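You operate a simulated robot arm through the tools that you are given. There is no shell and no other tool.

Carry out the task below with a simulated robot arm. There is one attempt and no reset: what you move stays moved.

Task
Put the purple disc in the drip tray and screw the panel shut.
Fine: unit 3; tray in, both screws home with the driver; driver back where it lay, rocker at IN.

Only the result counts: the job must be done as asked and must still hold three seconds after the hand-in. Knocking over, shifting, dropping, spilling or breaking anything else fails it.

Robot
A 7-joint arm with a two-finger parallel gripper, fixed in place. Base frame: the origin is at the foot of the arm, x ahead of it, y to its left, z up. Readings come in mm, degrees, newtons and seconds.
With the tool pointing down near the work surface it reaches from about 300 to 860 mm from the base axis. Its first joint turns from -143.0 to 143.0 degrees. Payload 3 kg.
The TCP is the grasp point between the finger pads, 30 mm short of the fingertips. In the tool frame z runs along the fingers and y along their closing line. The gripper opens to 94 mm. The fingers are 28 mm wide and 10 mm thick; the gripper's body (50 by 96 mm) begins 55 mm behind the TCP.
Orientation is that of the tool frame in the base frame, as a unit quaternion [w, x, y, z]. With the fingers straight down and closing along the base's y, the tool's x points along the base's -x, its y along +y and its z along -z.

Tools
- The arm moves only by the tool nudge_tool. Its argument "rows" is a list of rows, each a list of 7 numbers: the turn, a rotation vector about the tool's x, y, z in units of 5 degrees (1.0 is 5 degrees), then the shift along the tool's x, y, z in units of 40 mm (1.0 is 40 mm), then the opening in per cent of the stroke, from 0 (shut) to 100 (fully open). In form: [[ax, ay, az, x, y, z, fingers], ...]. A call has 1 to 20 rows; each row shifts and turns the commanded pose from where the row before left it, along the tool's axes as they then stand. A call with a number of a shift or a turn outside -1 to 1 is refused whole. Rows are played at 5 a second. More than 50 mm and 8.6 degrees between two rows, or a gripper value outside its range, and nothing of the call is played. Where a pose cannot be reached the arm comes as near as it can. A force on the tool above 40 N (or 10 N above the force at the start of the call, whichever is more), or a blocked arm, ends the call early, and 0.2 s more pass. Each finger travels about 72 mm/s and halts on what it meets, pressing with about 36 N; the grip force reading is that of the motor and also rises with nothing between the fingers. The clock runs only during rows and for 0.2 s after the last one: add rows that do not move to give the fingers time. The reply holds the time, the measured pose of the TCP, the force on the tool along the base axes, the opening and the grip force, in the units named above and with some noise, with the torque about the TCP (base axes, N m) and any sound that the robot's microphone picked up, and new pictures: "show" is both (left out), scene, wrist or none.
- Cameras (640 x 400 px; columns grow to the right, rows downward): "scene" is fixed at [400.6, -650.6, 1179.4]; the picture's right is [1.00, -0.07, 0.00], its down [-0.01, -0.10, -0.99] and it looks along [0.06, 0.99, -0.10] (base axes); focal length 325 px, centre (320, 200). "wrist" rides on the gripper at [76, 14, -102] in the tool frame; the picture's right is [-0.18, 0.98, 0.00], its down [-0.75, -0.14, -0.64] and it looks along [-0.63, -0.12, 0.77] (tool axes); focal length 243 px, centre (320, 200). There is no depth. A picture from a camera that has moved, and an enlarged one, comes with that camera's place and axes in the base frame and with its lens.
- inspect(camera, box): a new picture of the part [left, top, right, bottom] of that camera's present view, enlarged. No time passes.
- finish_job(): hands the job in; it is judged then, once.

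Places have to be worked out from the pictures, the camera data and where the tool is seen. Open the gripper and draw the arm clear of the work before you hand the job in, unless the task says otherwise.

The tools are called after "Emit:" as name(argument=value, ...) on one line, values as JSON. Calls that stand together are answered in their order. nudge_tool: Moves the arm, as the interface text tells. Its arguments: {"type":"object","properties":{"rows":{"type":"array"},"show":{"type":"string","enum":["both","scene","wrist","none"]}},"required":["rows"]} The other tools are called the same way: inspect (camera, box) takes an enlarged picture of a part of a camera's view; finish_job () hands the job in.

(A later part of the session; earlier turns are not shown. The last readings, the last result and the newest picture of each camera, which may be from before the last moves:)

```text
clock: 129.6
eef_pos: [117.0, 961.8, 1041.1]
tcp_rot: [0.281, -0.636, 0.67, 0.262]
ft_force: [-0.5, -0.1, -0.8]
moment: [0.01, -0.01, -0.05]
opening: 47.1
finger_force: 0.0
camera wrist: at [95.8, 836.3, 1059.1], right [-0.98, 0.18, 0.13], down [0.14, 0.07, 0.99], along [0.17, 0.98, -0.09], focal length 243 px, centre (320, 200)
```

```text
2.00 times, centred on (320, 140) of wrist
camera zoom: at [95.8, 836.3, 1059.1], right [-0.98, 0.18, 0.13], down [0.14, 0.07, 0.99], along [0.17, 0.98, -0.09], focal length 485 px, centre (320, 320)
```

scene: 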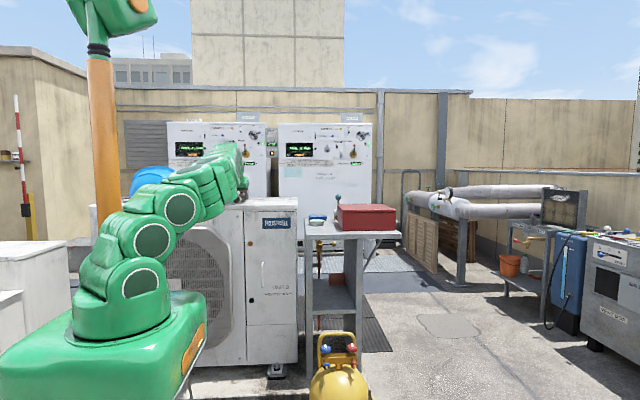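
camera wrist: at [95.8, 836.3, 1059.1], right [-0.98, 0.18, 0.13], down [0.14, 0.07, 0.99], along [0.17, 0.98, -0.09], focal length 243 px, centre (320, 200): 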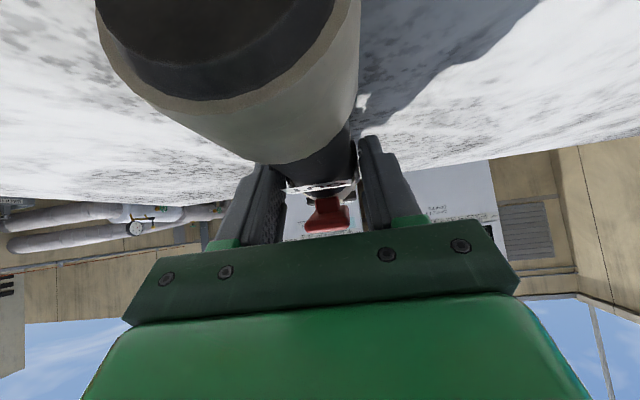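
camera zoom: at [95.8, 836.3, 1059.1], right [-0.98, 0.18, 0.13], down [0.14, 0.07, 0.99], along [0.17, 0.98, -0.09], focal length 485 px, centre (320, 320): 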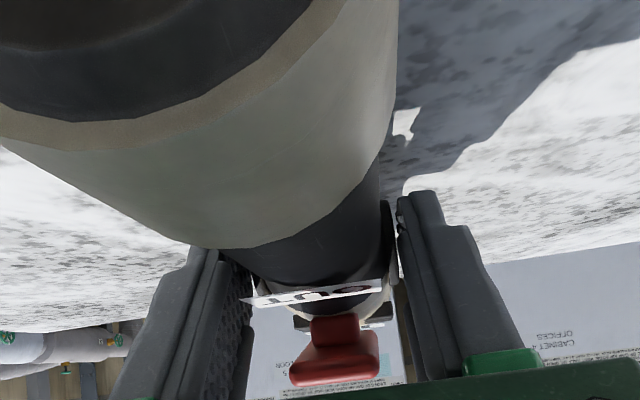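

The fingers are around the pads with a small clearance both sides. I close onto the driver.

Emit:
nudge_tool(rows=[[0, 0, 0, 0, 0, 0, 44], [0, 0, 0, 0, 0, 0, 30], [0, 0, 0, 0, 0, 0, 20], [0, 0, 0, 0, 0, 0, 20]], show="wrist")

Emit:
inspect(camera="wrist", box=[220, 40, 420, 240])

Emit:
inspect(camera="scene", box=[205, 165, 285, 215])

```text
clock: 130.6
eef_pos: [116.6, 962.3, 1041.7]
tcp_rot: [0.28, -0.636, 0.67, 0.261]
ft_force: [-3.8, 0.3, 0.7]
moment: [-0.04, 0.12, 0.06]
opening: 41.7
finger_force: 35.9
camera wrist: at [95.6, 836.3, 1059.1], right [-0.98, 0.18, 0.13], down [0.14, 0.07, 0.99], along [0.17, 0.98, -0.09], focal length 243 px, centre (320, 200)
```

wrist: 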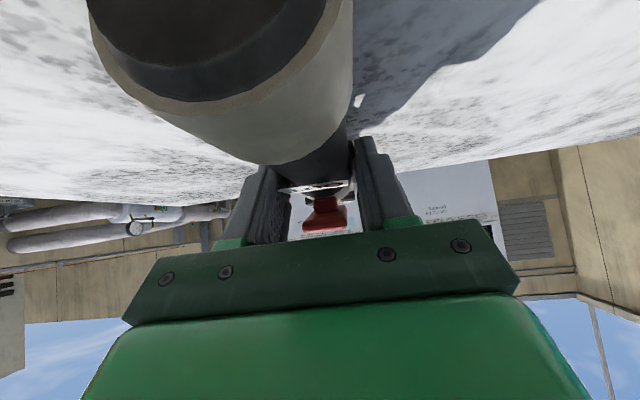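

```text
2.00 times, centred on (320, 140) of wrist
camera zoom: at [95.6, 836.3, 1059.1], right [-0.98, 0.18, 0.13], down [0.14, 0.07, 0.99], along [0.17, 0.98, -0.09], focal length 485 px, centre (320, 320)
```

zoom: 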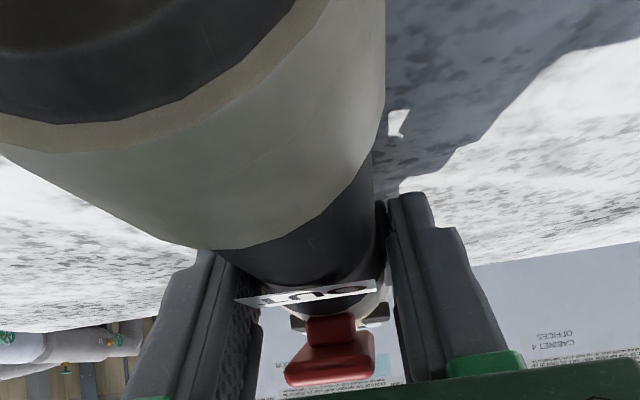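

```text
8.00 times, centred on (245, 190) of scene
camera zoom: at [400.6, -650.6, 1179.4], right [1.0, -0.07, 0.0], down [-0.01, -0.1, -0.99], along [0.06, 0.99, -0.1], focal length 2603 px, centre (920, 280)
```

zoom: 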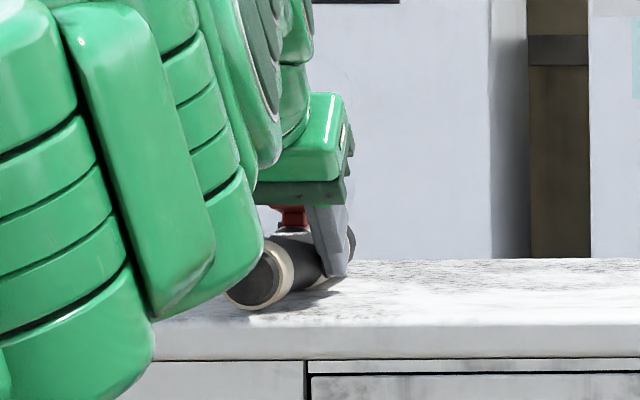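

Gripped (41.7 mm, 36 N). I lift 40 mm gently.

Emit:
nudge_tool(rows=[[0, 0, 0, -0.177, 0, -0.177, 20], [0, 0, 0, -0.354, 0, -0.354, 20], [0, 0, 0, -0.177, 0, -0.177, 20], [0, 0, 0, 0, 0, 0, 20]])

Emit:
inspect(camera="scene", box=[205, 155, 285, 205])

Emit:
inspect(camera="wrist", box=[220, 40, 420, 240])

```text
clock: 131.6
eef_pos: [117.1, 963.7, 1081.3]
tcp_rot: [0.28, -0.636, 0.67, 0.262]
ft_force: [0.6, -0.9, -4.1]
moment: [-0.09, 0.01, 0.02]
opening: 41.3
finger_force: 36.3
camera wrist: at [95.7, 837.0, 1099.6], right [-0.98, 0.18, 0.13], down [0.14, 0.07, 0.99], along [0.17, 0.98, -0.09], focal length 243 px, centre (320, 200)
```

scene: 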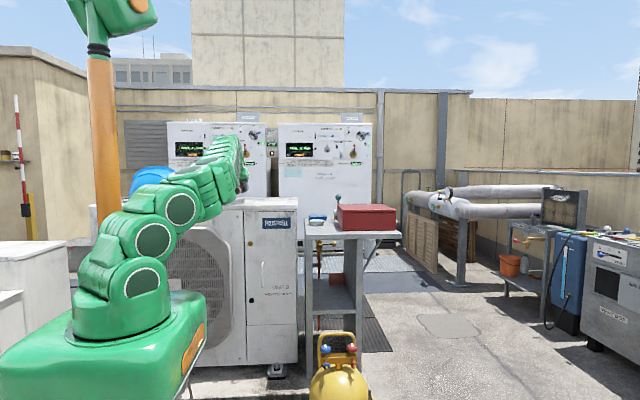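
wrist: 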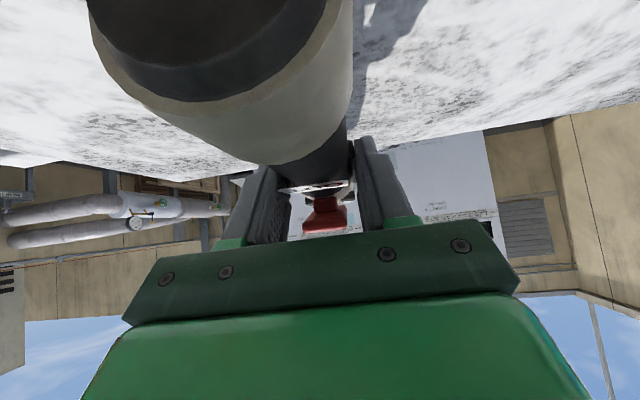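

```text
8.00 times, centred on (245, 180) of scene
camera zoom: at [400.6, -650.6, 1179.4], right [1.0, -0.07, 0.0], down [-0.01, -0.1, -0.99], along [0.06, 0.99, -0.1], focal length 2603 px, centre (920, 360)
```

zoom: 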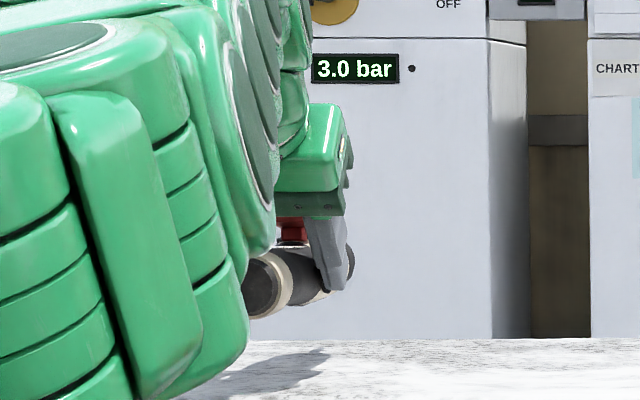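

```text
2.00 times, centred on (320, 140) of wrist
camera zoom: at [95.7, 837.0, 1099.6], right [-0.98, 0.18, 0.13], down [0.14, 0.07, 0.99], along [0.17, 0.98, -0.09], focal length 485 px, centre (320, 320)
```

zoom: 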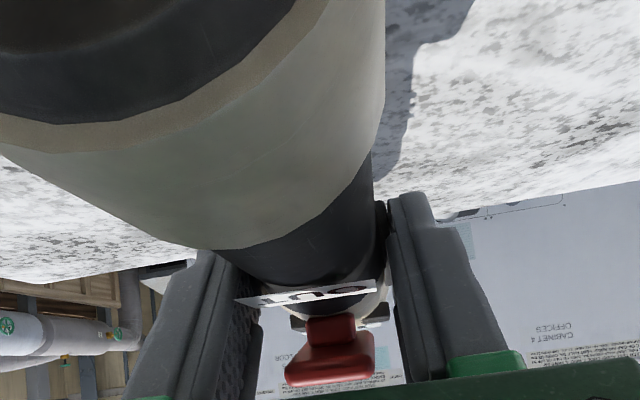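

The driver is held firmly. I swing it clockwise about the base (joint-1-like motion) at constant radius and height to get clear of the unit.

Emit:
nudge_tool(rows=[[0.283, 0, 0.283, 0.037, -0.846, -0.037, 20], [0.283, 0, 0.283, 0.037, -0.846, -0.037, 20], [0.283, 0, 0.283, 0.037, -0.846, -0.037, 20], [0.283, 0, 0.283, 0.037, -0.846, -0.037, 20], [0, 0, 0, 0, 0, 0, 20]], show="scene")

Emit:
nudge_tool(rows=[[0.283, 0, 0.283, 0.037, -0.846, -0.037, 20], [0.283, 0, 0.283, 0.037, -0.846, -0.037, 20], [0.283, 0, 0.283, 0.037, -0.846, -0.037, 20], [0.283, 0, 0.283, 0.037, -0.846, -0.037, 20], [0.283, 0, 0.283, 0.037, -0.846, -0.037, 20], [0.283, 0, 0.283, 0.037, -0.846, -0.037, 20], [0, 0, 0, 0, 0, 0, 20]])

```text
clock: 132.8
eef_pos: [252.6, 940.9, 1081.2]
tcp_rot: [0.297, -0.588, 0.711, 0.244]
ft_force: [0.2, -0.5, -5.1]
moment: [-0.11, -0.02, 0.0]
opening: 41.8
finger_force: 35.9
```

scene: 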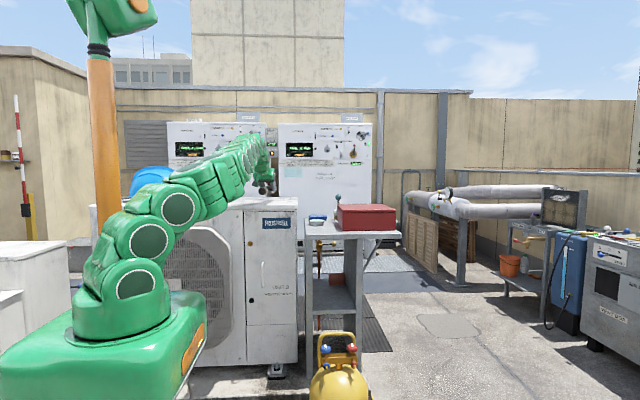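

```text
clock: 134.4
eef_pos: [443.4, 872.7, 1082.4]
tcp_rot: [0.321, -0.51, 0.769, 0.211]
ft_force: [0.6, 0.7, -3.6]
moment: [-0.09, 0.04, 0.05]
opening: 41.6
finger_force: 36.6
camera wrist: at [380.2, 760.5, 1100.0], right [-0.85, 0.5, 0.13], down [0.16, 0.02, 0.99], along [0.49, 0.86, -0.09], focal length 243 px, centre (320, 200)
```

scene: 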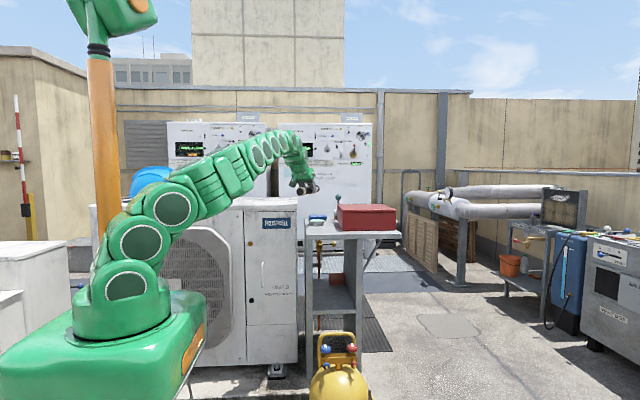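
wrist: 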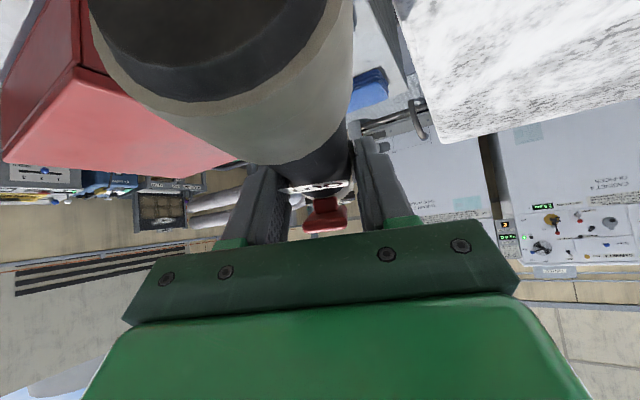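

Swing is going well. I zoom to see the driver's attitude, then continue the swing.

Emit:
inspect(camera="scene", box=[270, 160, 350, 210])

Emit:
nudge_tool(rows=[[0.283, 0, 0.283, 0.037, -0.846, -0.037, 20], [0.283, 0, 0.283, 0.037, -0.846, -0.037, 20], [0.283, 0, 0.283, 0.037, -0.846, -0.037, 20], [0.283, 0, 0.283, 0.037, -0.846, -0.037, 20], [0.283, 0, 0.283, 0.037, -0.846, -0.037, 20], [0.283, 0, 0.283, 0.037, -0.846, -0.037, 20], [0, 0, 0, 0, 0, 0, 20]], show="scene")

Emit:
inspect(camera="scene", box=[290, 150, 386, 210])

```text
8.00 times, centred on (310, 185) of scene
camera zoom: at [400.6, -650.6, 1179.4], right [1.0, -0.07, 0.0], down [-0.01, -0.1, -0.99], along [0.06, 0.99, -0.1], focal length 2603 px, centre (400, 320)
```

zoom: 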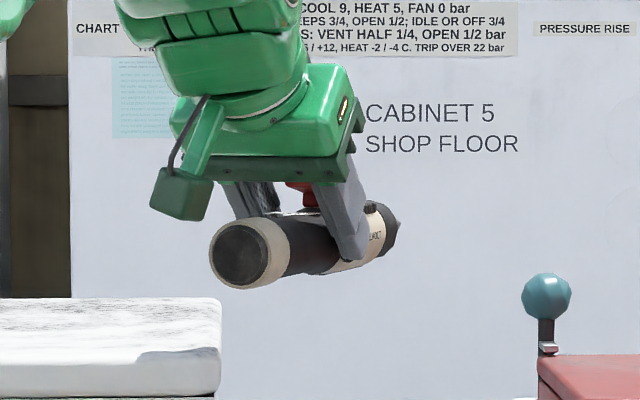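

```text
clock: 136.0
eef_pos: [613.2, 766.0, 1081.4]
tcp_rot: [0.342, -0.427, 0.819, 0.176]
ft_force: [0.0, -0.7, -4.3]
moment: [-0.08, 0.07, -0.01]
opening: 41.5
finger_force: 36.0
```

scene: 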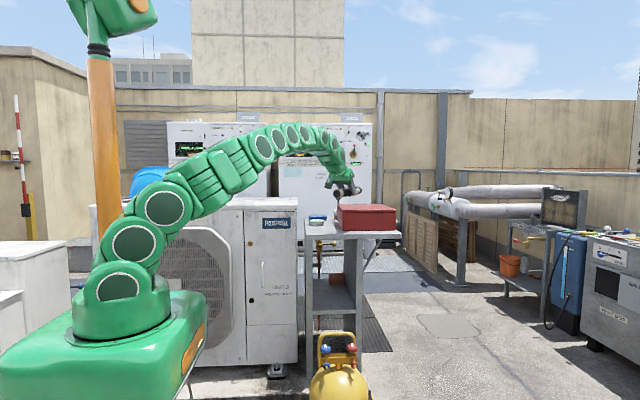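

```text
6.67 times, centred on (338, 180) of scene
camera zoom: at [400.6, -650.6, 1179.4], right [1.0, -0.07, 0.0], down [-0.01, -0.1, -0.99], along [0.06, 0.99, -0.1], focal length 2169 px, centre (200, 333)
```

zoom: 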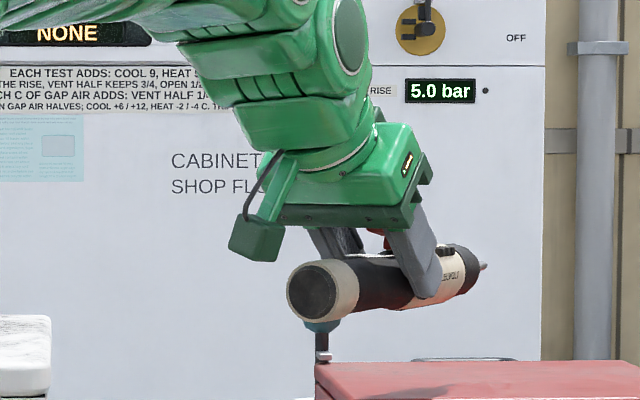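

The bit is visible at the nose, pointing level. I retract along the driver's axis in stages.

Emit:
nudge_tool(rows=[[0, 0, 0, 0.682, 0, -0.682, 20], [0, 0, 0, 0.682, 0, -0.682, 20], [0, 0, 0, 0.682, 0, -0.682, 20], [0, 0, 0, 0, 0, 0, 20]], show="none")

Emit:
nudge_tool(rows=[[0, 0, 0, 0.682, 0, -0.682, 20], [0, 0, 0, 0.682, 0, -0.682, 20], [0, 0, 0, 0, 0, 0, 20]], show="none")

Emit:
nudge_tool(rows=[[0, 0, 0, 0.682, 0, -0.682, 20], [0, 0, 0, 0.682, 0, -0.682, 20], [0, 0, 0, 0, 0, 0, 20]], show="scene")

```text
clock: 137.0
eef_pos: [548.0, 671.9, 1081.9]
tcp_rot: [0.342, -0.428, 0.818, 0.177]
ft_force: [-0.5, -0.3, -5.4]
moment: [-0.11, 0.03, -0.03]
opening: 41.8
finger_force: 36.0
```

```text
clock: 137.8
eef_pos: [502.7, 608.9, 1081.4]
tcp_rot: [0.342, -0.428, 0.818, 0.177]
ft_force: [0.0, 0.4, -4.4]
moment: [-0.09, 0.04, -0.02]
opening: 41.7
finger_force: 35.8
```

```text
clock: 138.6
eef_pos: [459.1, 543.9, 1081.6]
tcp_rot: [0.342, -0.427, 0.818, 0.177]
ft_force: [0.2, 0.6, -4.3]
moment: [-0.11, 0.03, -0.01]
opening: 41.7
finger_force: 36.1
```

scene: 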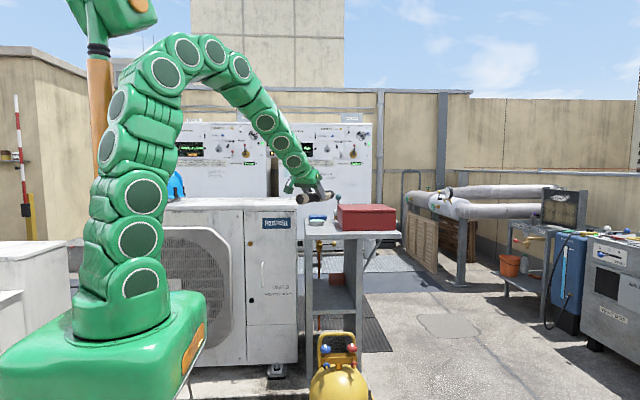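

Now clear of table and unit. I lower toward the brass screw's height in stages.

Emit:
nudge_tool(rows=[[0, 0, 0, 0.707, 0, 0.707, 20], [0, 0, 0, 0.707, 0, 0.707, 20], [0, 0, 0, 0.707, 0, 0.707, 20], [0, 0, 0, 0, 0, 0, 20]], show="none")

Emit:
nudge_tool(rows=[[0, 0, 0, 0.707, 0, 0.707, 20], [0, 0, 0, 0.707, 0, 0.707, 20], [0, 0, 0, 0.707, 0, 0.707, 20], [0, 0, 0, 0, 0, 0, 20]])

Emit:
inspect(camera="scene", box=[260, 190, 380, 265])

```text
clock: 139.6
eef_pos: [460.8, 545.4, 960.5]
tcp_rot: [0.341, -0.428, 0.818, 0.177]
ft_force: [-1.2, 0.3, -4.6]
moment: [-0.1, 0.07, -0.03]
opening: 41.8
finger_force: 35.7
```

```text
clock: 140.6
eef_pos: [460.9, 544.2, 841.5]
tcp_rot: [0.341, -0.427, 0.819, 0.177]
ft_force: [0.6, 0.0, -3.3]
moment: [-0.12, 0.06, -0.02]
opening: 41.5
finger_force: 35.3
camera wrist: at [376.6, 448.3, 859.3], right [-0.73, 0.67, 0.13], down [0.16, -0.02, 0.99], along [0.66, 0.74, -0.09], focal length 243 px, centre (320, 200)
```

scene: 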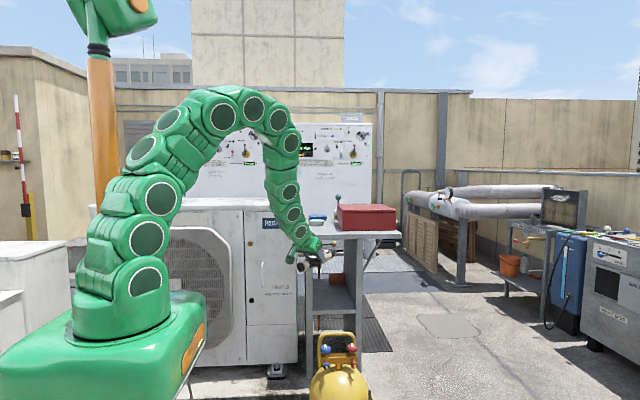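
wrist: 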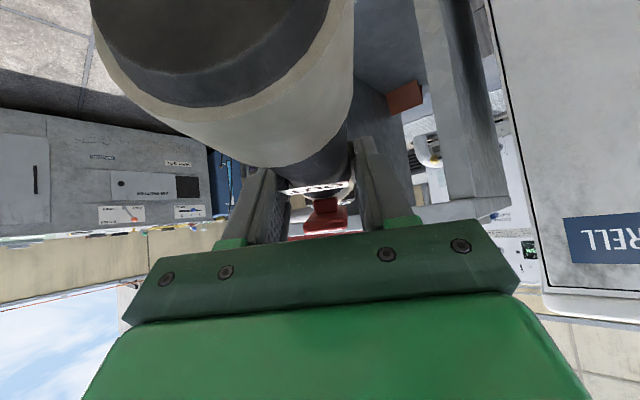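

```text
5.33 times, centred on (320, 228) of scene
camera zoom: at [400.6, -650.6, 1179.4], right [1.0, -0.07, 0.0], down [-0.01, -0.1, -0.99], along [0.06, 0.99, -0.1], focal length 1736 px, centre (320, 53)
```

zoom: 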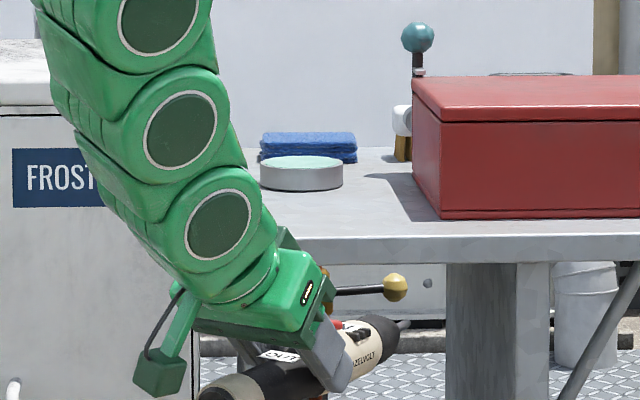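

The hand and driver are level with the upper screw. I retract 60 mm and then swing counter-clockwise toward the door at that height, in stages.

Emit:
nudge_tool(rows=[[0, 0, 0, 0.53, 0, -0.53, 20], [0, 0, 0, 0.53, 0, -0.53, 20], [-0.354, 0, -0.354, -0.046, 0.71, 0.046, 20], [-0.354, 0, -0.354, -0.046, 0.71, 0.046, 20], [-0.354, 0, -0.354, -0.046, 0.71, 0.046, 20], [-0.354, 0, -0.354, -0.046, 0.71, 0.046, 20], [-0.354, 0, -0.354, -0.046, 0.71, 0.046, 20], [0, 0, 0, 0, 0, 0, 20]], show="scene")

Emit:
nudge_tool(rows=[[-0.354, 0, -0.354, -0.046, 0.71, 0.046, 20], [-0.354, 0, -0.354, -0.046, 0.71, 0.046, 20], [-0.354, 0, -0.354, -0.046, 0.71, 0.046, 20], [0, 0, 0, 0, 0, 0, 20]])

```text
clock: 142.4
eef_pos: [309.6, 576.7, 842.9]
tcp_rot: [0.32, -0.514, 0.767, 0.212]
ft_force: [0.3, -0.1, -4.3]
moment: [-0.07, 0.09, 0.0]
opening: 41.6
finger_force: 36.3
```

scene: 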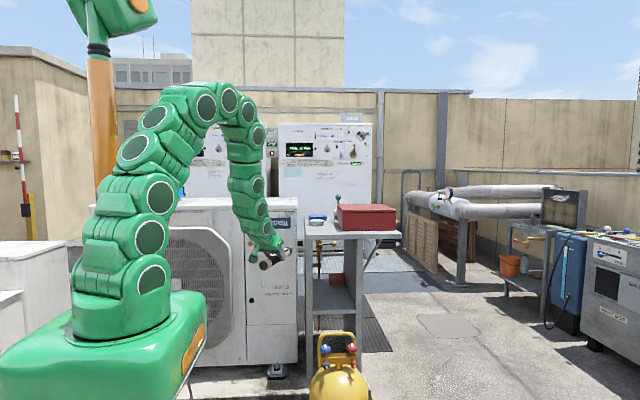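

```text
clock: 143.4
eef_pos: [232.3, 613.3, 843.4]
tcp_rot: [0.305, -0.564, 0.731, 0.233]
ft_force: [0.8, -0.4, -4.5]
moment: [-0.11, 0.02, 0.02]
opening: 41.7
finger_force: 35.6
camera wrist: at [185.9, 493.2, 860.7], right [-0.92, 0.38, 0.13], down [0.15, 0.04, 0.99], along [0.37, 0.93, -0.09], focal length 243 px, centre (320, 200)
```

scene: 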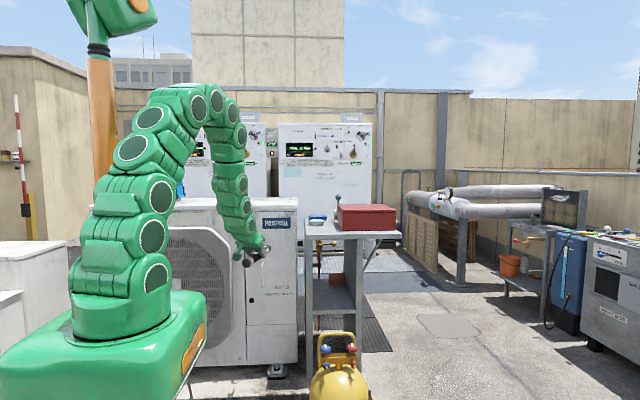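
wrist: 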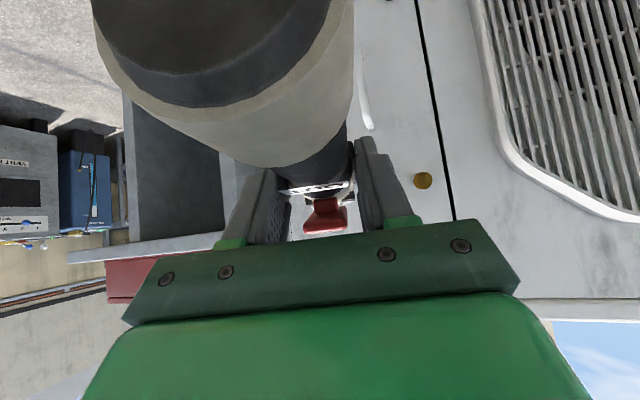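

The brass screw is in view to the right. I zoom to pin down its position before aligning.

Emit:
inspect(camera="wrist", box=[390, 150, 454, 210])

Emit:
inspect(camera="scene", box=[225, 230, 285, 270])

```text
6.67 times, centred on (422, 180) of wrist
camera zoom: at [185.9, 493.2, 860.7], right [-0.92, 0.38, 0.13], down [0.15, 0.04, 0.99], along [0.37, 0.93, -0.09], focal length 1618 px, centre (-360, 333)
```

zoom: 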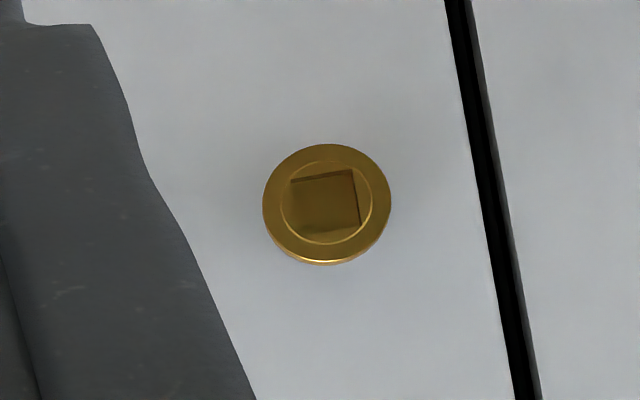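

```text
10.00 times, centred on (255, 250) of scene
camera zoom: at [400.6, -650.6, 1179.4], right [1.0, -0.07, 0.0], down [-0.01, -0.1, -0.99], along [0.06, 0.99, -0.1], focal length 3254 px, centre (970, -300)
```

zoom: 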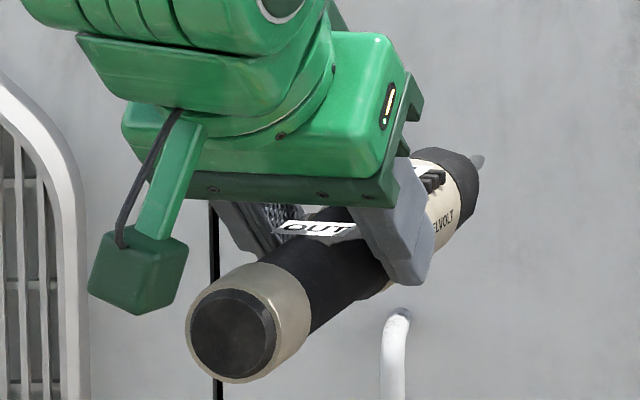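

The brass head is at about (176, 831, 824.5); the bit tip is ≈157 mm ahead of the TCP and the driver axis ≈15 mm below it. I yaw to face the door squarely and shift to x=176, z≈840.

Emit:
nudge_tool(rows=[[-0.707, 0, -0.707, 0, 0, 0, 20], [-0.707, 0, -0.707, 0, 0, 0, 20], [-0.707, 0, -0.707, 0, 0, 0, 20], [0, 0, 0, 0.03, 0.7, 0.03, 20], [0, 0, 0, 0.03, 0.7, 0.03, 20], [0, 0, 0, 0, 0, 0, 20]])

Emit:
inspect(camera="scene", box=[220, 220, 284, 260])

```text
clock: 144.8
eef_pos: [176.6, 612.8, 838.0]
tcp_rot: [-0.272, 0.655, -0.651, -0.27]
ft_force: [0.3, 0.0, -4.0]
moment: [-0.1, 0.03, 0.0]
opening: 41.5
finger_force: 35.9
camera wrist: at [160.9, 486.7, 856.4], right [-0.98, 0.13, 0.13], down [0.14, 0.08, 0.99], along [0.12, 0.99, -0.09], focal length 243 px, centre (320, 200)
```

scene: 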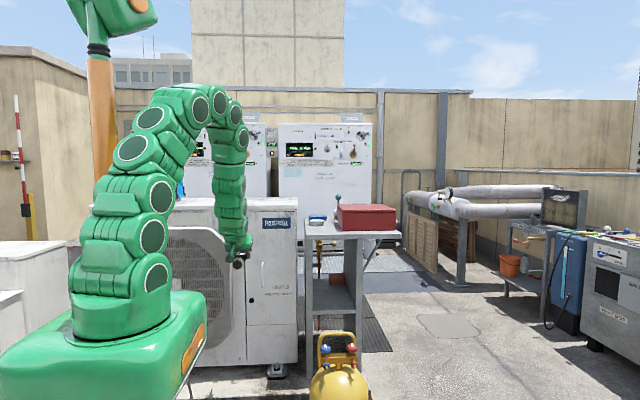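
wrist: 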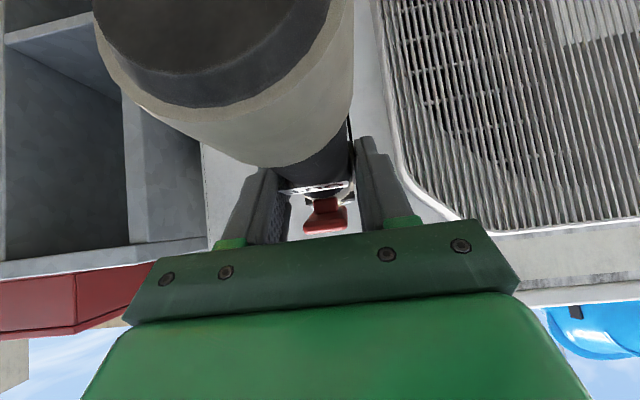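

```text
10.00 times, centred on (252, 240) of scene
camera zoom: at [400.6, -650.6, 1179.4], right [1.0, -0.07, 0.0], down [-0.01, -0.1, -0.99], along [0.06, 0.99, -0.1], focal length 3254 px, centre (1000, -200)
```

zoom: 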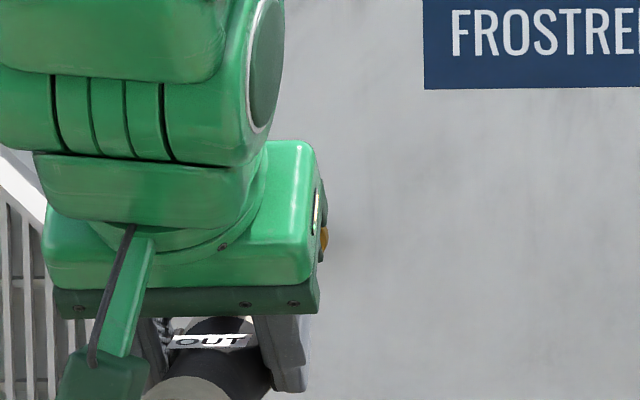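

After re-deriving the scene camera's axes, everything agrees: head (176, 831, 824.4), driver axis ≈16.5 mm below TCP, tip ≈160 mm ahead. I raise 3 mm and approach to just short of contact.

Emit:
nudge_tool(rows=[[0, 0, 0, -0.053, 0.01, -0.053, 20], [0, 0, 0, -0.354, 0, 0.354, 20], [0, 0, 0, -0.354, 0, 0.354, 20], [0, 0, 0, 0, 0, 0, 20]])

Emit:
inspect(camera="scene", box=[220, 215, 284, 255])

Emit:
inspect(camera="wrist", box=[260, 100, 400, 220])

```text
clock: 145.8
eef_pos: [175.5, 653.5, 841.7]
tcp_rot: [-0.272, 0.654, -0.652, -0.269]
ft_force: [-1.2, 0.1, -3.5]
moment: [-0.13, -0.04, 0.0]
opening: 41.7
finger_force: 36.1
camera wrist: at [161.2, 527.0, 858.3], right [-0.98, 0.13, 0.13], down [0.14, 0.08, 0.99], along [0.12, 0.99, -0.09], focal length 243 px, centre (320, 200)
```

scene: 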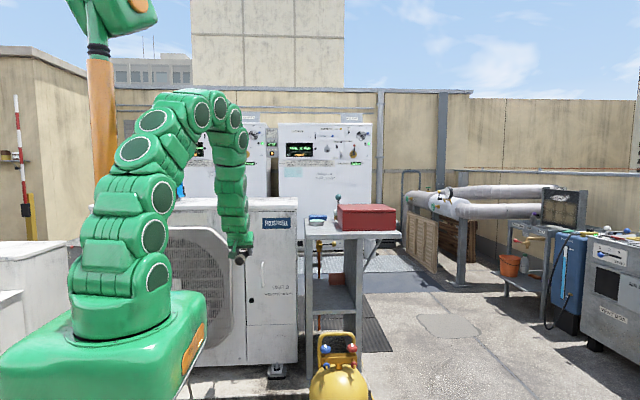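
wrist: 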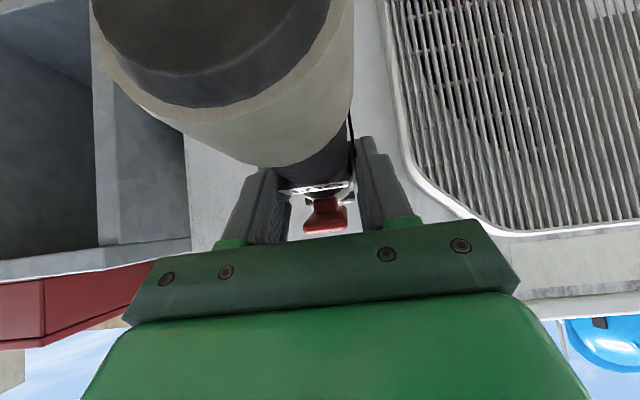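

```text
10.00 times, centred on (252, 235) of scene
camera zoom: at [400.6, -650.6, 1179.4], right [1.0, -0.07, 0.0], down [-0.01, -0.1, -0.99], along [0.06, 0.99, -0.1], focal length 3254 px, centre (1000, -150)
```

zoom: 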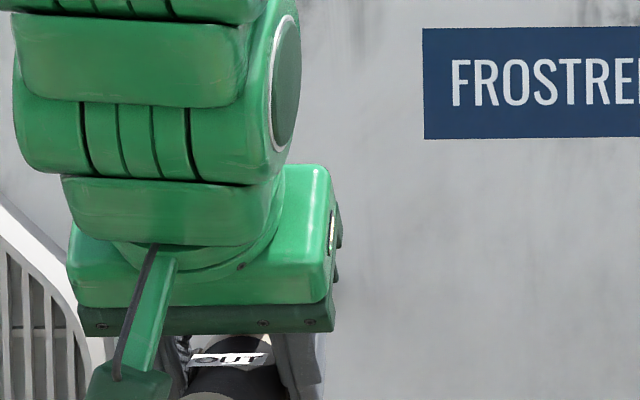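

```text
3.33 times, centred on (330, 160) of wrist
camera zoom: at [161.2, 527.0, 858.3], right [-0.98, 0.13, 0.13], down [0.14, 0.08, 0.99], along [0.12, 0.99, -0.09], focal length 809 px, centre (287, 333)
```

zoom: 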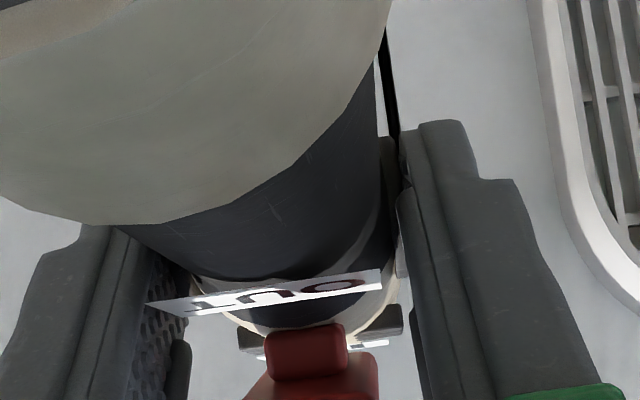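

No direct sight of the bit, so I feel for contact in 4 mm steps.

Emit:
nudge_tool(rows=[[0, 0, 0, -0.0707, 0, 0.0707, 20], [0, 0, 0, -0.0707, 0, 0.0707, 20], [0, 0, 0, 0, 0, 0, 20]], show="none")

Emit:
nudge_tool(rows=[[0, 0, 0, -0.0707, 0, 0.0707, 20], [0, 0, 0, 0, 0, 0, 20]], show="none")

Emit:
nudge_tool(rows=[[0, 0, 0, -0.0707, 0, 0.0707, 20], [0, 0, 0, 0, 0, 0, 20]], show="none")

```text
clock: 146.6
eef_pos: [175.4, 662.2, 841.0]
tcp_rot: [-0.272, 0.655, -0.651, -0.27]
ft_force: [0.4, -0.3, -3.5]
moment: [-0.12, -0.02, 0.01]
opening: 41.6
finger_force: 36.2
```

```text
clock: 147.2
eef_pos: [175.8, 666.0, 841.5]
tcp_rot: [-0.273, 0.654, -0.652, -0.27]
ft_force: [-1.7, -1.2, -4.7]
moment: [-0.25, 0.02, 0.11]
opening: 41.4
finger_force: 36.2
```

```text
clock: 147.8
eef_pos: [175.2, 669.7, 841.1]
tcp_rot: [-0.273, 0.653, -0.653, -0.269]
ft_force: [2.3, -17.4, -4.7]
moment: [-0.64, -0.04, -0.41]
opening: 41.6
finger_force: 36.0
```

Contact at y≈668 with 17 N. I hold a moment to see whether the driver turns and look/listen.

Emit:
nudge_tool(rows=[[0, 0, 0, 0, 0, 0, 20], [0, 0, 0, 0, 0, 0, 20], [0, 0, 0, 0, 0, 0, 20], [0, 0, 0, 0, 0, 0, 20], [0, 0, 0, 0, 0, 0, 20]])

Emit:
inspect(camera="scene", box=[230, 225, 270, 265])

```text
clock: 149.0
eef_pos: [175.8, 669.0, 842.4]
tcp_rot: [-0.273, 0.654, -0.652, -0.27]
ft_force: [0.5, -0.1, -4.3]
moment: [-0.09, 0.03, 0.0]
opening: 41.4
finger_force: 35.1
camera wrist: at [161.3, 542.9, 858.4], right [-0.98, 0.13, 0.13], down [0.14, 0.08, 0.99], along [0.12, 0.99, -0.09], focal length 243 px, centre (320, 200)
```

scene: 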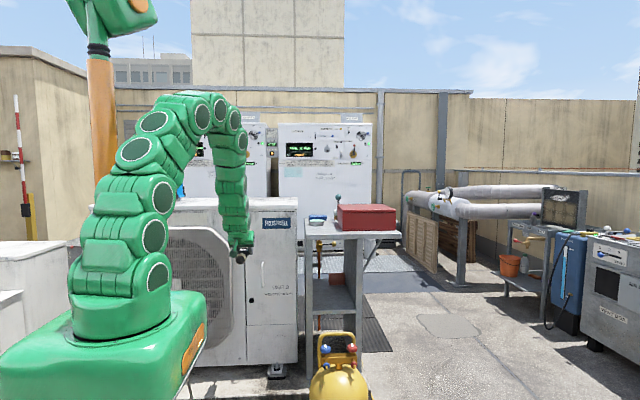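
wrist: 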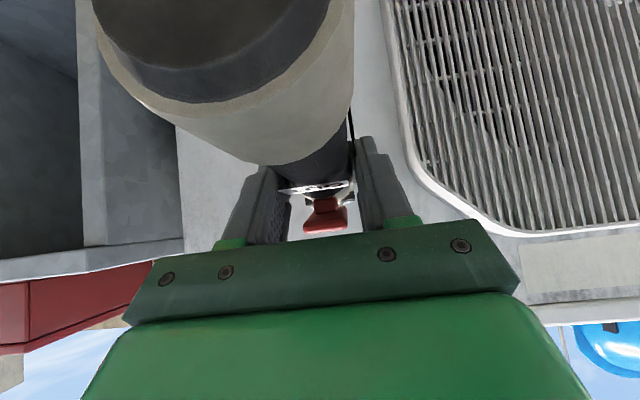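

```text
10.00 times, centred on (250, 245) of scene
camera zoom: at [400.6, -650.6, 1179.4], right [1.0, -0.07, 0.0], down [-0.01, -0.1, -0.99], along [0.06, 0.99, -0.1], focal length 3254 px, centre (1020, -250)
```

zoom: 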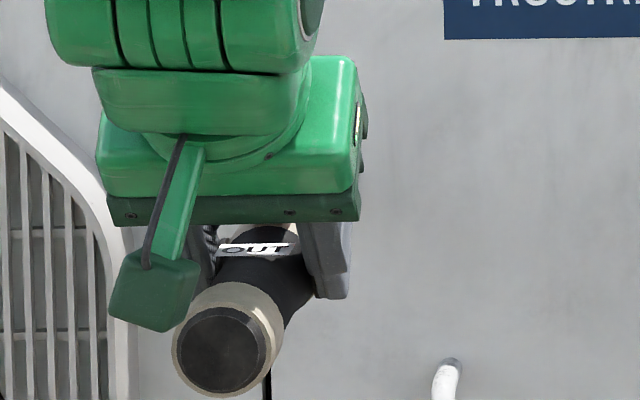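

The force dropped from 17 N to 0 while holding: the screw advanced. I keep feeding in 3 mm steps with pauses and watch the force.

Emit:
nudge_tool(rows=[[0, 0, 0, -0.053, 0, 0.053, 20], [0, 0, 0, 0, 0, 0, 20]], show="none")

Emit:
nudge_tool(rows=[[0, 0, 0, 0, 0, 0, 20], [0, 0, 0, 0, 0, 0, 20], [0, 0, 0, 0, 0, 0, 20]], show="none")

Emit:
nudge_tool(rows=[[0, 0, 0, -0.053, 0, 0.053, 20], [0, 0, 0, 0, 0, 0, 20]], show="none")

Emit:
nudge_tool(rows=[[0, 0, 0, 0, 0, 0, 20], [0, 0, 0, 0, 0, 0, 20], [0, 0, 0, 0, 0, 0, 20]], show="none")

```text
clock: 149.6
eef_pos: [177.4, 673.0, 841.4]
tcp_rot: [-0.273, 0.654, -0.652, -0.27]
ft_force: [-1.5, -2.2, -3.8]
moment: [-0.07, 0.02, 0.18]
opening: 41.6
finger_force: 36.3
```

```text
clock: 150.4
eef_pos: [177.4, 672.1, 840.5]
tcp_rot: [-0.273, 0.654, -0.652, -0.27]
ft_force: [0.0, -0.7, -3.8]
moment: [-0.12, 0.0, 0.0]
opening: 41.5
finger_force: 35.4
```

```text
clock: 151.0
eef_pos: [175.3, 674.6, 841.2]
tcp_rot: [-0.272, 0.654, -0.653, -0.269]
ft_force: [4.2, -20.4, -1.1]
moment: [0.36, -0.07, -0.74]
opening: 41.8
finger_force: 35.8
```

```text
clock: 151.8
eef_pos: [175.6, 673.7, 841.4]
tcp_rot: [-0.271, 0.655, -0.652, -0.27]
ft_force: [3.6, -22.5, -3.8]
moment: [-0.44, -0.04, -0.66]
opening: 41.6
finger_force: 36.2
```

Force now holds at about 22 N, so the bit is probably bottomed in the recess. I press a little harder in 1 mm steps to see if the driver starts turning.

Emit:
nudge_tool(rows=[[0, 0, 0, -0.018, 0, 0.018, 20], [0, 0, 0, 0, 0, 0, 20], [0, 0, 0, 0, 0, 0, 20]], show="none")

Emit:
nudge_tool(rows=[[0, 0, 0, -0.018, 0, 0.018, 20], [0, 0, 0, 0, 0, 0, 20], [0, 0, 0, 0, 0, 0, 20]], show="none")

Emit:
nudge_tool(rows=[[0, 0, 0, -0.018, 0, 0.018, 20], [0, 0, 0, 0, 0, 0, 20], [0, 0, 0, 0, 0, 0, 20]], show="wrist")

```text
clock: 152.3
eef_pos: [175.1, 675.4, 838.6]
tcp_rot: [-0.271, 0.654, -0.653, -0.268]
ft_force: [-0.3, -14.7, 0.1]
moment: [0.43, 0.02, -0.09]
opening: 41.8
finger_force: 35.8
stopped in row 2: the force on the tool passed its limit at 41 N (the readings are from after the stop); the commanded pose is now the measured one
```

```text
clock: 153.1
eef_pos: [175.3, 674.9, 839.8]
tcp_rot: [-0.271, 0.655, -0.652, -0.269]
ft_force: [4.6, -31.2, -3.0]
moment: [-0.41, -0.04, -0.64]
opening: 41.7
finger_force: 35.9
```

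```text
clock: 153.5
eef_pos: [174.9, 675.3, 839.1]
tcp_rot: [-0.27, 0.655, -0.653, -0.267]
ft_force: [0.7, -15.1, 0.3]
moment: [0.41, -0.03, -0.17]
opening: 41.7
finger_force: 36.3
stopped in row 1: the force on the tool passed its limit at 43 N (the readings are from after the stop); the commanded pose is now the measured one
camera wrist: at [161.1, 548.4, 856.8], right [-0.98, 0.13, 0.12], down [0.14, 0.09, 0.99], along [0.12, 0.99, -0.1], focal length 243 px, centre (320, 200)
```

wrist: 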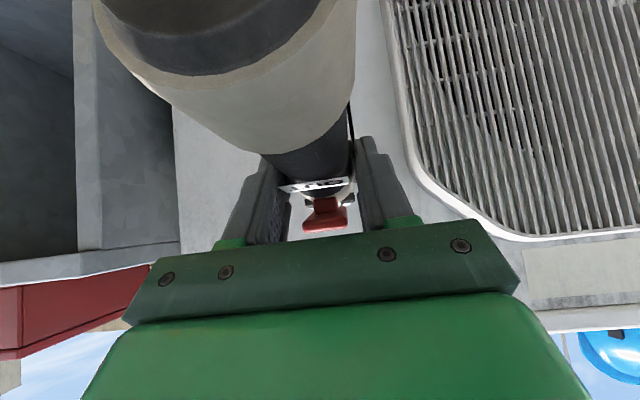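

The force climbs without further advance. I back off 50 mm and look at the screw head to see whether it went home.

Emit:
nudge_tool(rows=[[0, 0, 0, 0.354, 0, -0.354, 20], [0, 0, 0, 0.354, 0, -0.354, 20], [0, 0, 0, 0.354, 0, -0.354, 20], [0, 0, 0, 0, 0, 0, 20]])

Emit:
inspect(camera="scene", box=[225, 215, 289, 255])

Emit:
inspect(camera="wrist", box=[220, 40, 420, 240])

```text
clock: 154.5
eef_pos: [176.1, 615.7, 840.1]
tcp_rot: [-0.27, 0.655, -0.652, -0.268]
ft_force: [0.5, -0.4, -4.1]
moment: [-0.1, -0.01, -0.02]
opening: 41.6
finger_force: 36.0
camera wrist: at [161.5, 488.4, 857.9], right [-0.98, 0.13, 0.13], down [0.14, 0.08, 0.99], along [0.12, 0.99, -0.1], focal length 243 px, centre (320, 200)
```

scene: 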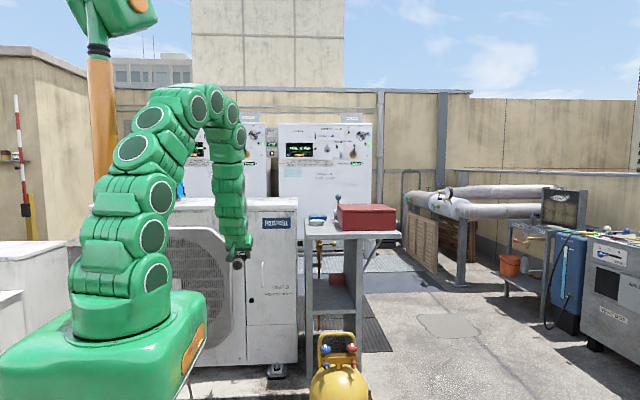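
wrist: 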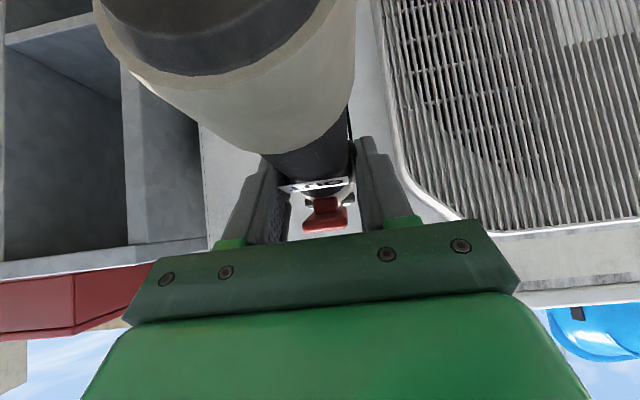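

```text
10.00 times, centred on (257, 235) of scene
camera zoom: at [400.6, -650.6, 1179.4], right [1.0, -0.07, 0.0], down [-0.01, -0.1, -0.99], along [0.06, 0.99, -0.1], focal length 3254 px, centre (950, -150)
```

zoom: 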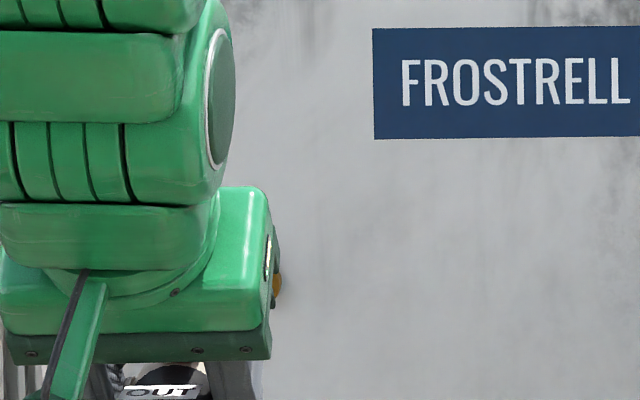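

```text
2.00 times, centred on (320, 140) of wrist
camera zoom: at [161.5, 488.4, 857.9], right [-0.98, 0.13, 0.13], down [0.14, 0.08, 0.99], along [0.12, 0.99, -0.1], focal length 485 px, centre (320, 320)
```

zoom: 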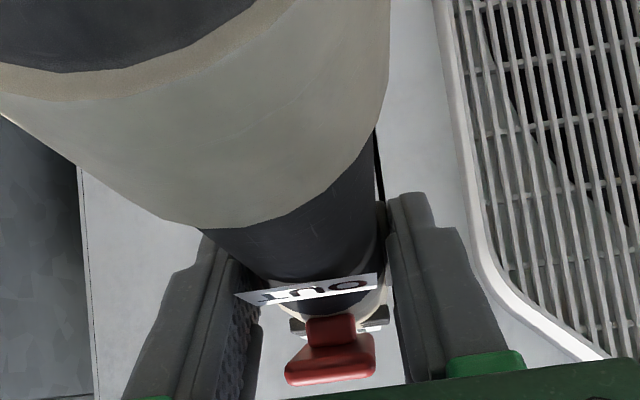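

I turn back to the earlier oblique pose (yaw −15°, x≈232) where both screw and driver were visible, to check them.

Emit:
nudge_tool(rows=[[0, 0, 0, 0, -0.7, 0, 20], [0, 0, 0, 0, -0.7, 0, 20], [0.707, 0, 0.707, 0, 0, 0, 20], [0.707, 0, 0.707, 0, 0, 0, 20], [0.707, 0, 0.707, 0, 0, 0, 20], [0, 0, 0, 0, 0, 0, 20]], show="wrist")

Emit:
inspect(camera="wrist", box=[390, 150, 454, 210])

Emit:
inspect(camera="scene", box=[225, 230, 285, 270])

```text
clock: 155.9
eef_pos: [231.3, 615.0, 839.5]
tcp_rot: [0.304, -0.564, 0.732, 0.23]
ft_force: [-0.5, -0.5, -4.7]
moment: [-0.1, 0.02, -0.01]
opening: 41.6
finger_force: 35.7
camera wrist: at [185.0, 496.9, 857.4], right [-0.92, 0.38, 0.12], down [0.15, 0.05, 0.99], along [0.37, 0.92, -0.1], focal length 243 px, centre (320, 200)
```

wrist: 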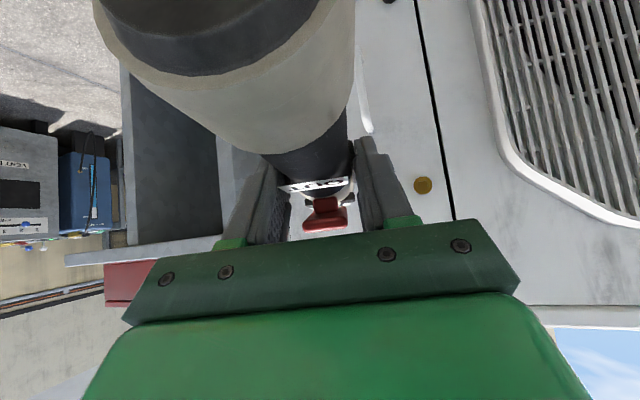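

```text
6.67 times, centred on (422, 180) of wrist
camera zoom: at [185.0, 496.9, 857.4], right [-0.92, 0.38, 0.12], down [0.15, 0.05, 0.99], along [0.37, 0.92, -0.1], focal length 1618 px, centre (-360, 333)
```

zoom: 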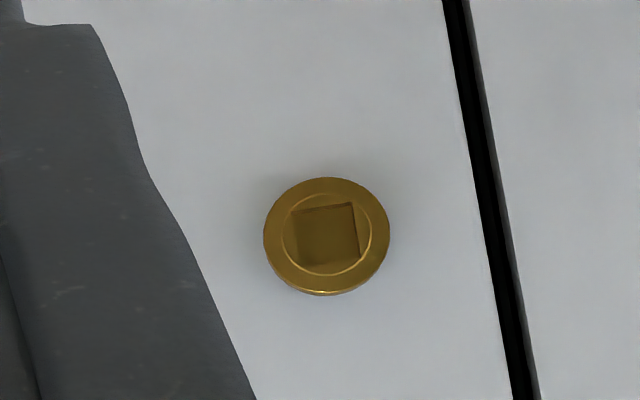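

```text
10.00 times, centred on (255, 250) of scene
camera zoom: at [400.6, -650.6, 1179.4], right [1.0, -0.07, 0.0], down [-0.01, -0.1, -0.99], along [0.06, 0.99, -0.1], focal length 3254 px, centre (970, -300)
```

zoom: 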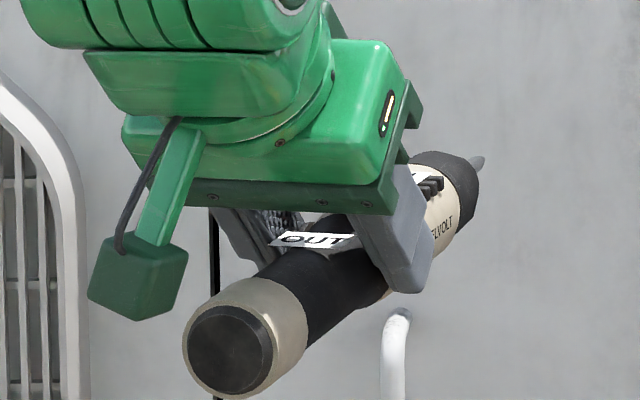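

The brass head moved in by roughly 10 mm (its outline shrank) and sits where a seated head should be (y≈842, face ≈853). The black screw computes to about (176.5, 831.5, 552). I lower the driver in stages at this oblique pose.

Emit:
nudge_tool(rows=[[0, 0, 0, 0.707, 0, 0.707, 20], [0, 0, 0, 0.707, 0, 0.707, 20], [0, 0, 0, 0, 0, 0, 20]], show="none")

Emit:
nudge_tool(rows=[[0, 0, 0, 0.707, 0, 0.707, 20], [0, 0, 0, 0.707, 0, 0.707, 20], [0, 0, 0, 0, 0, 0, 20]])

Emit:
inspect(camera="wrist", box=[360, 60, 460, 240])

```text
clock: 156.7
eef_pos: [232.2, 615.4, 761.4]
tcp_rot: [0.303, -0.565, 0.732, 0.23]
ft_force: [0.0, 0.2, -4.0]
moment: [-0.06, 0.05, 0.0]
opening: 41.8
finger_force: 35.7
```

```text
clock: 157.5
eef_pos: [233.6, 613.3, 679.6]
tcp_rot: [0.304, -0.564, 0.732, 0.231]
ft_force: [-0.5, 0.0, -3.7]
moment: [-0.12, 0.01, -0.04]
opening: 41.2
finger_force: 35.7
camera wrist: at [187.2, 494.6, 697.6], right [-0.92, 0.38, 0.12], down [0.15, 0.04, 0.99], along [0.37, 0.92, -0.1], focal length 243 px, centre (320, 200)
```

scene: 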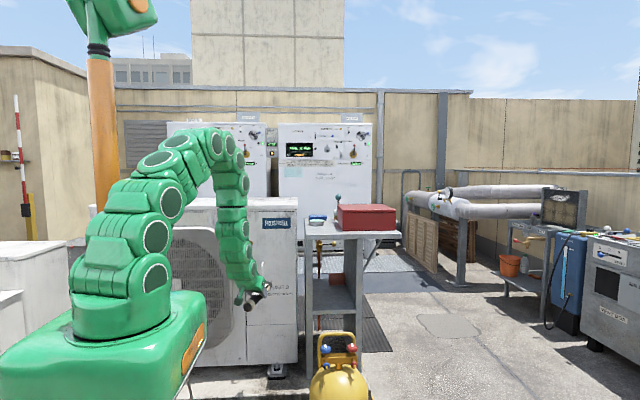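
wrist: 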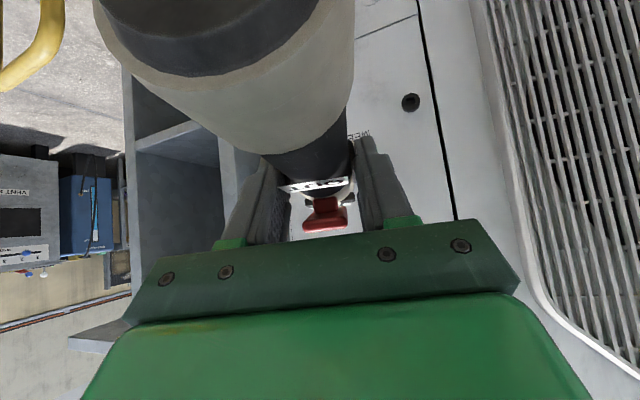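

```text
2.22 times, centred on (410, 150) of wrist
camera zoom: at [187.2, 494.6, 697.6], right [-0.92, 0.38, 0.12], down [0.15, 0.04, 0.99], along [0.37, 0.92, -0.1], focal length 539 px, centre (120, 311)
```

zoom: 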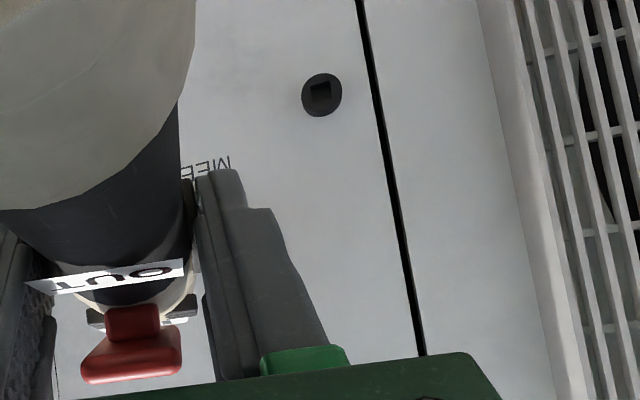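

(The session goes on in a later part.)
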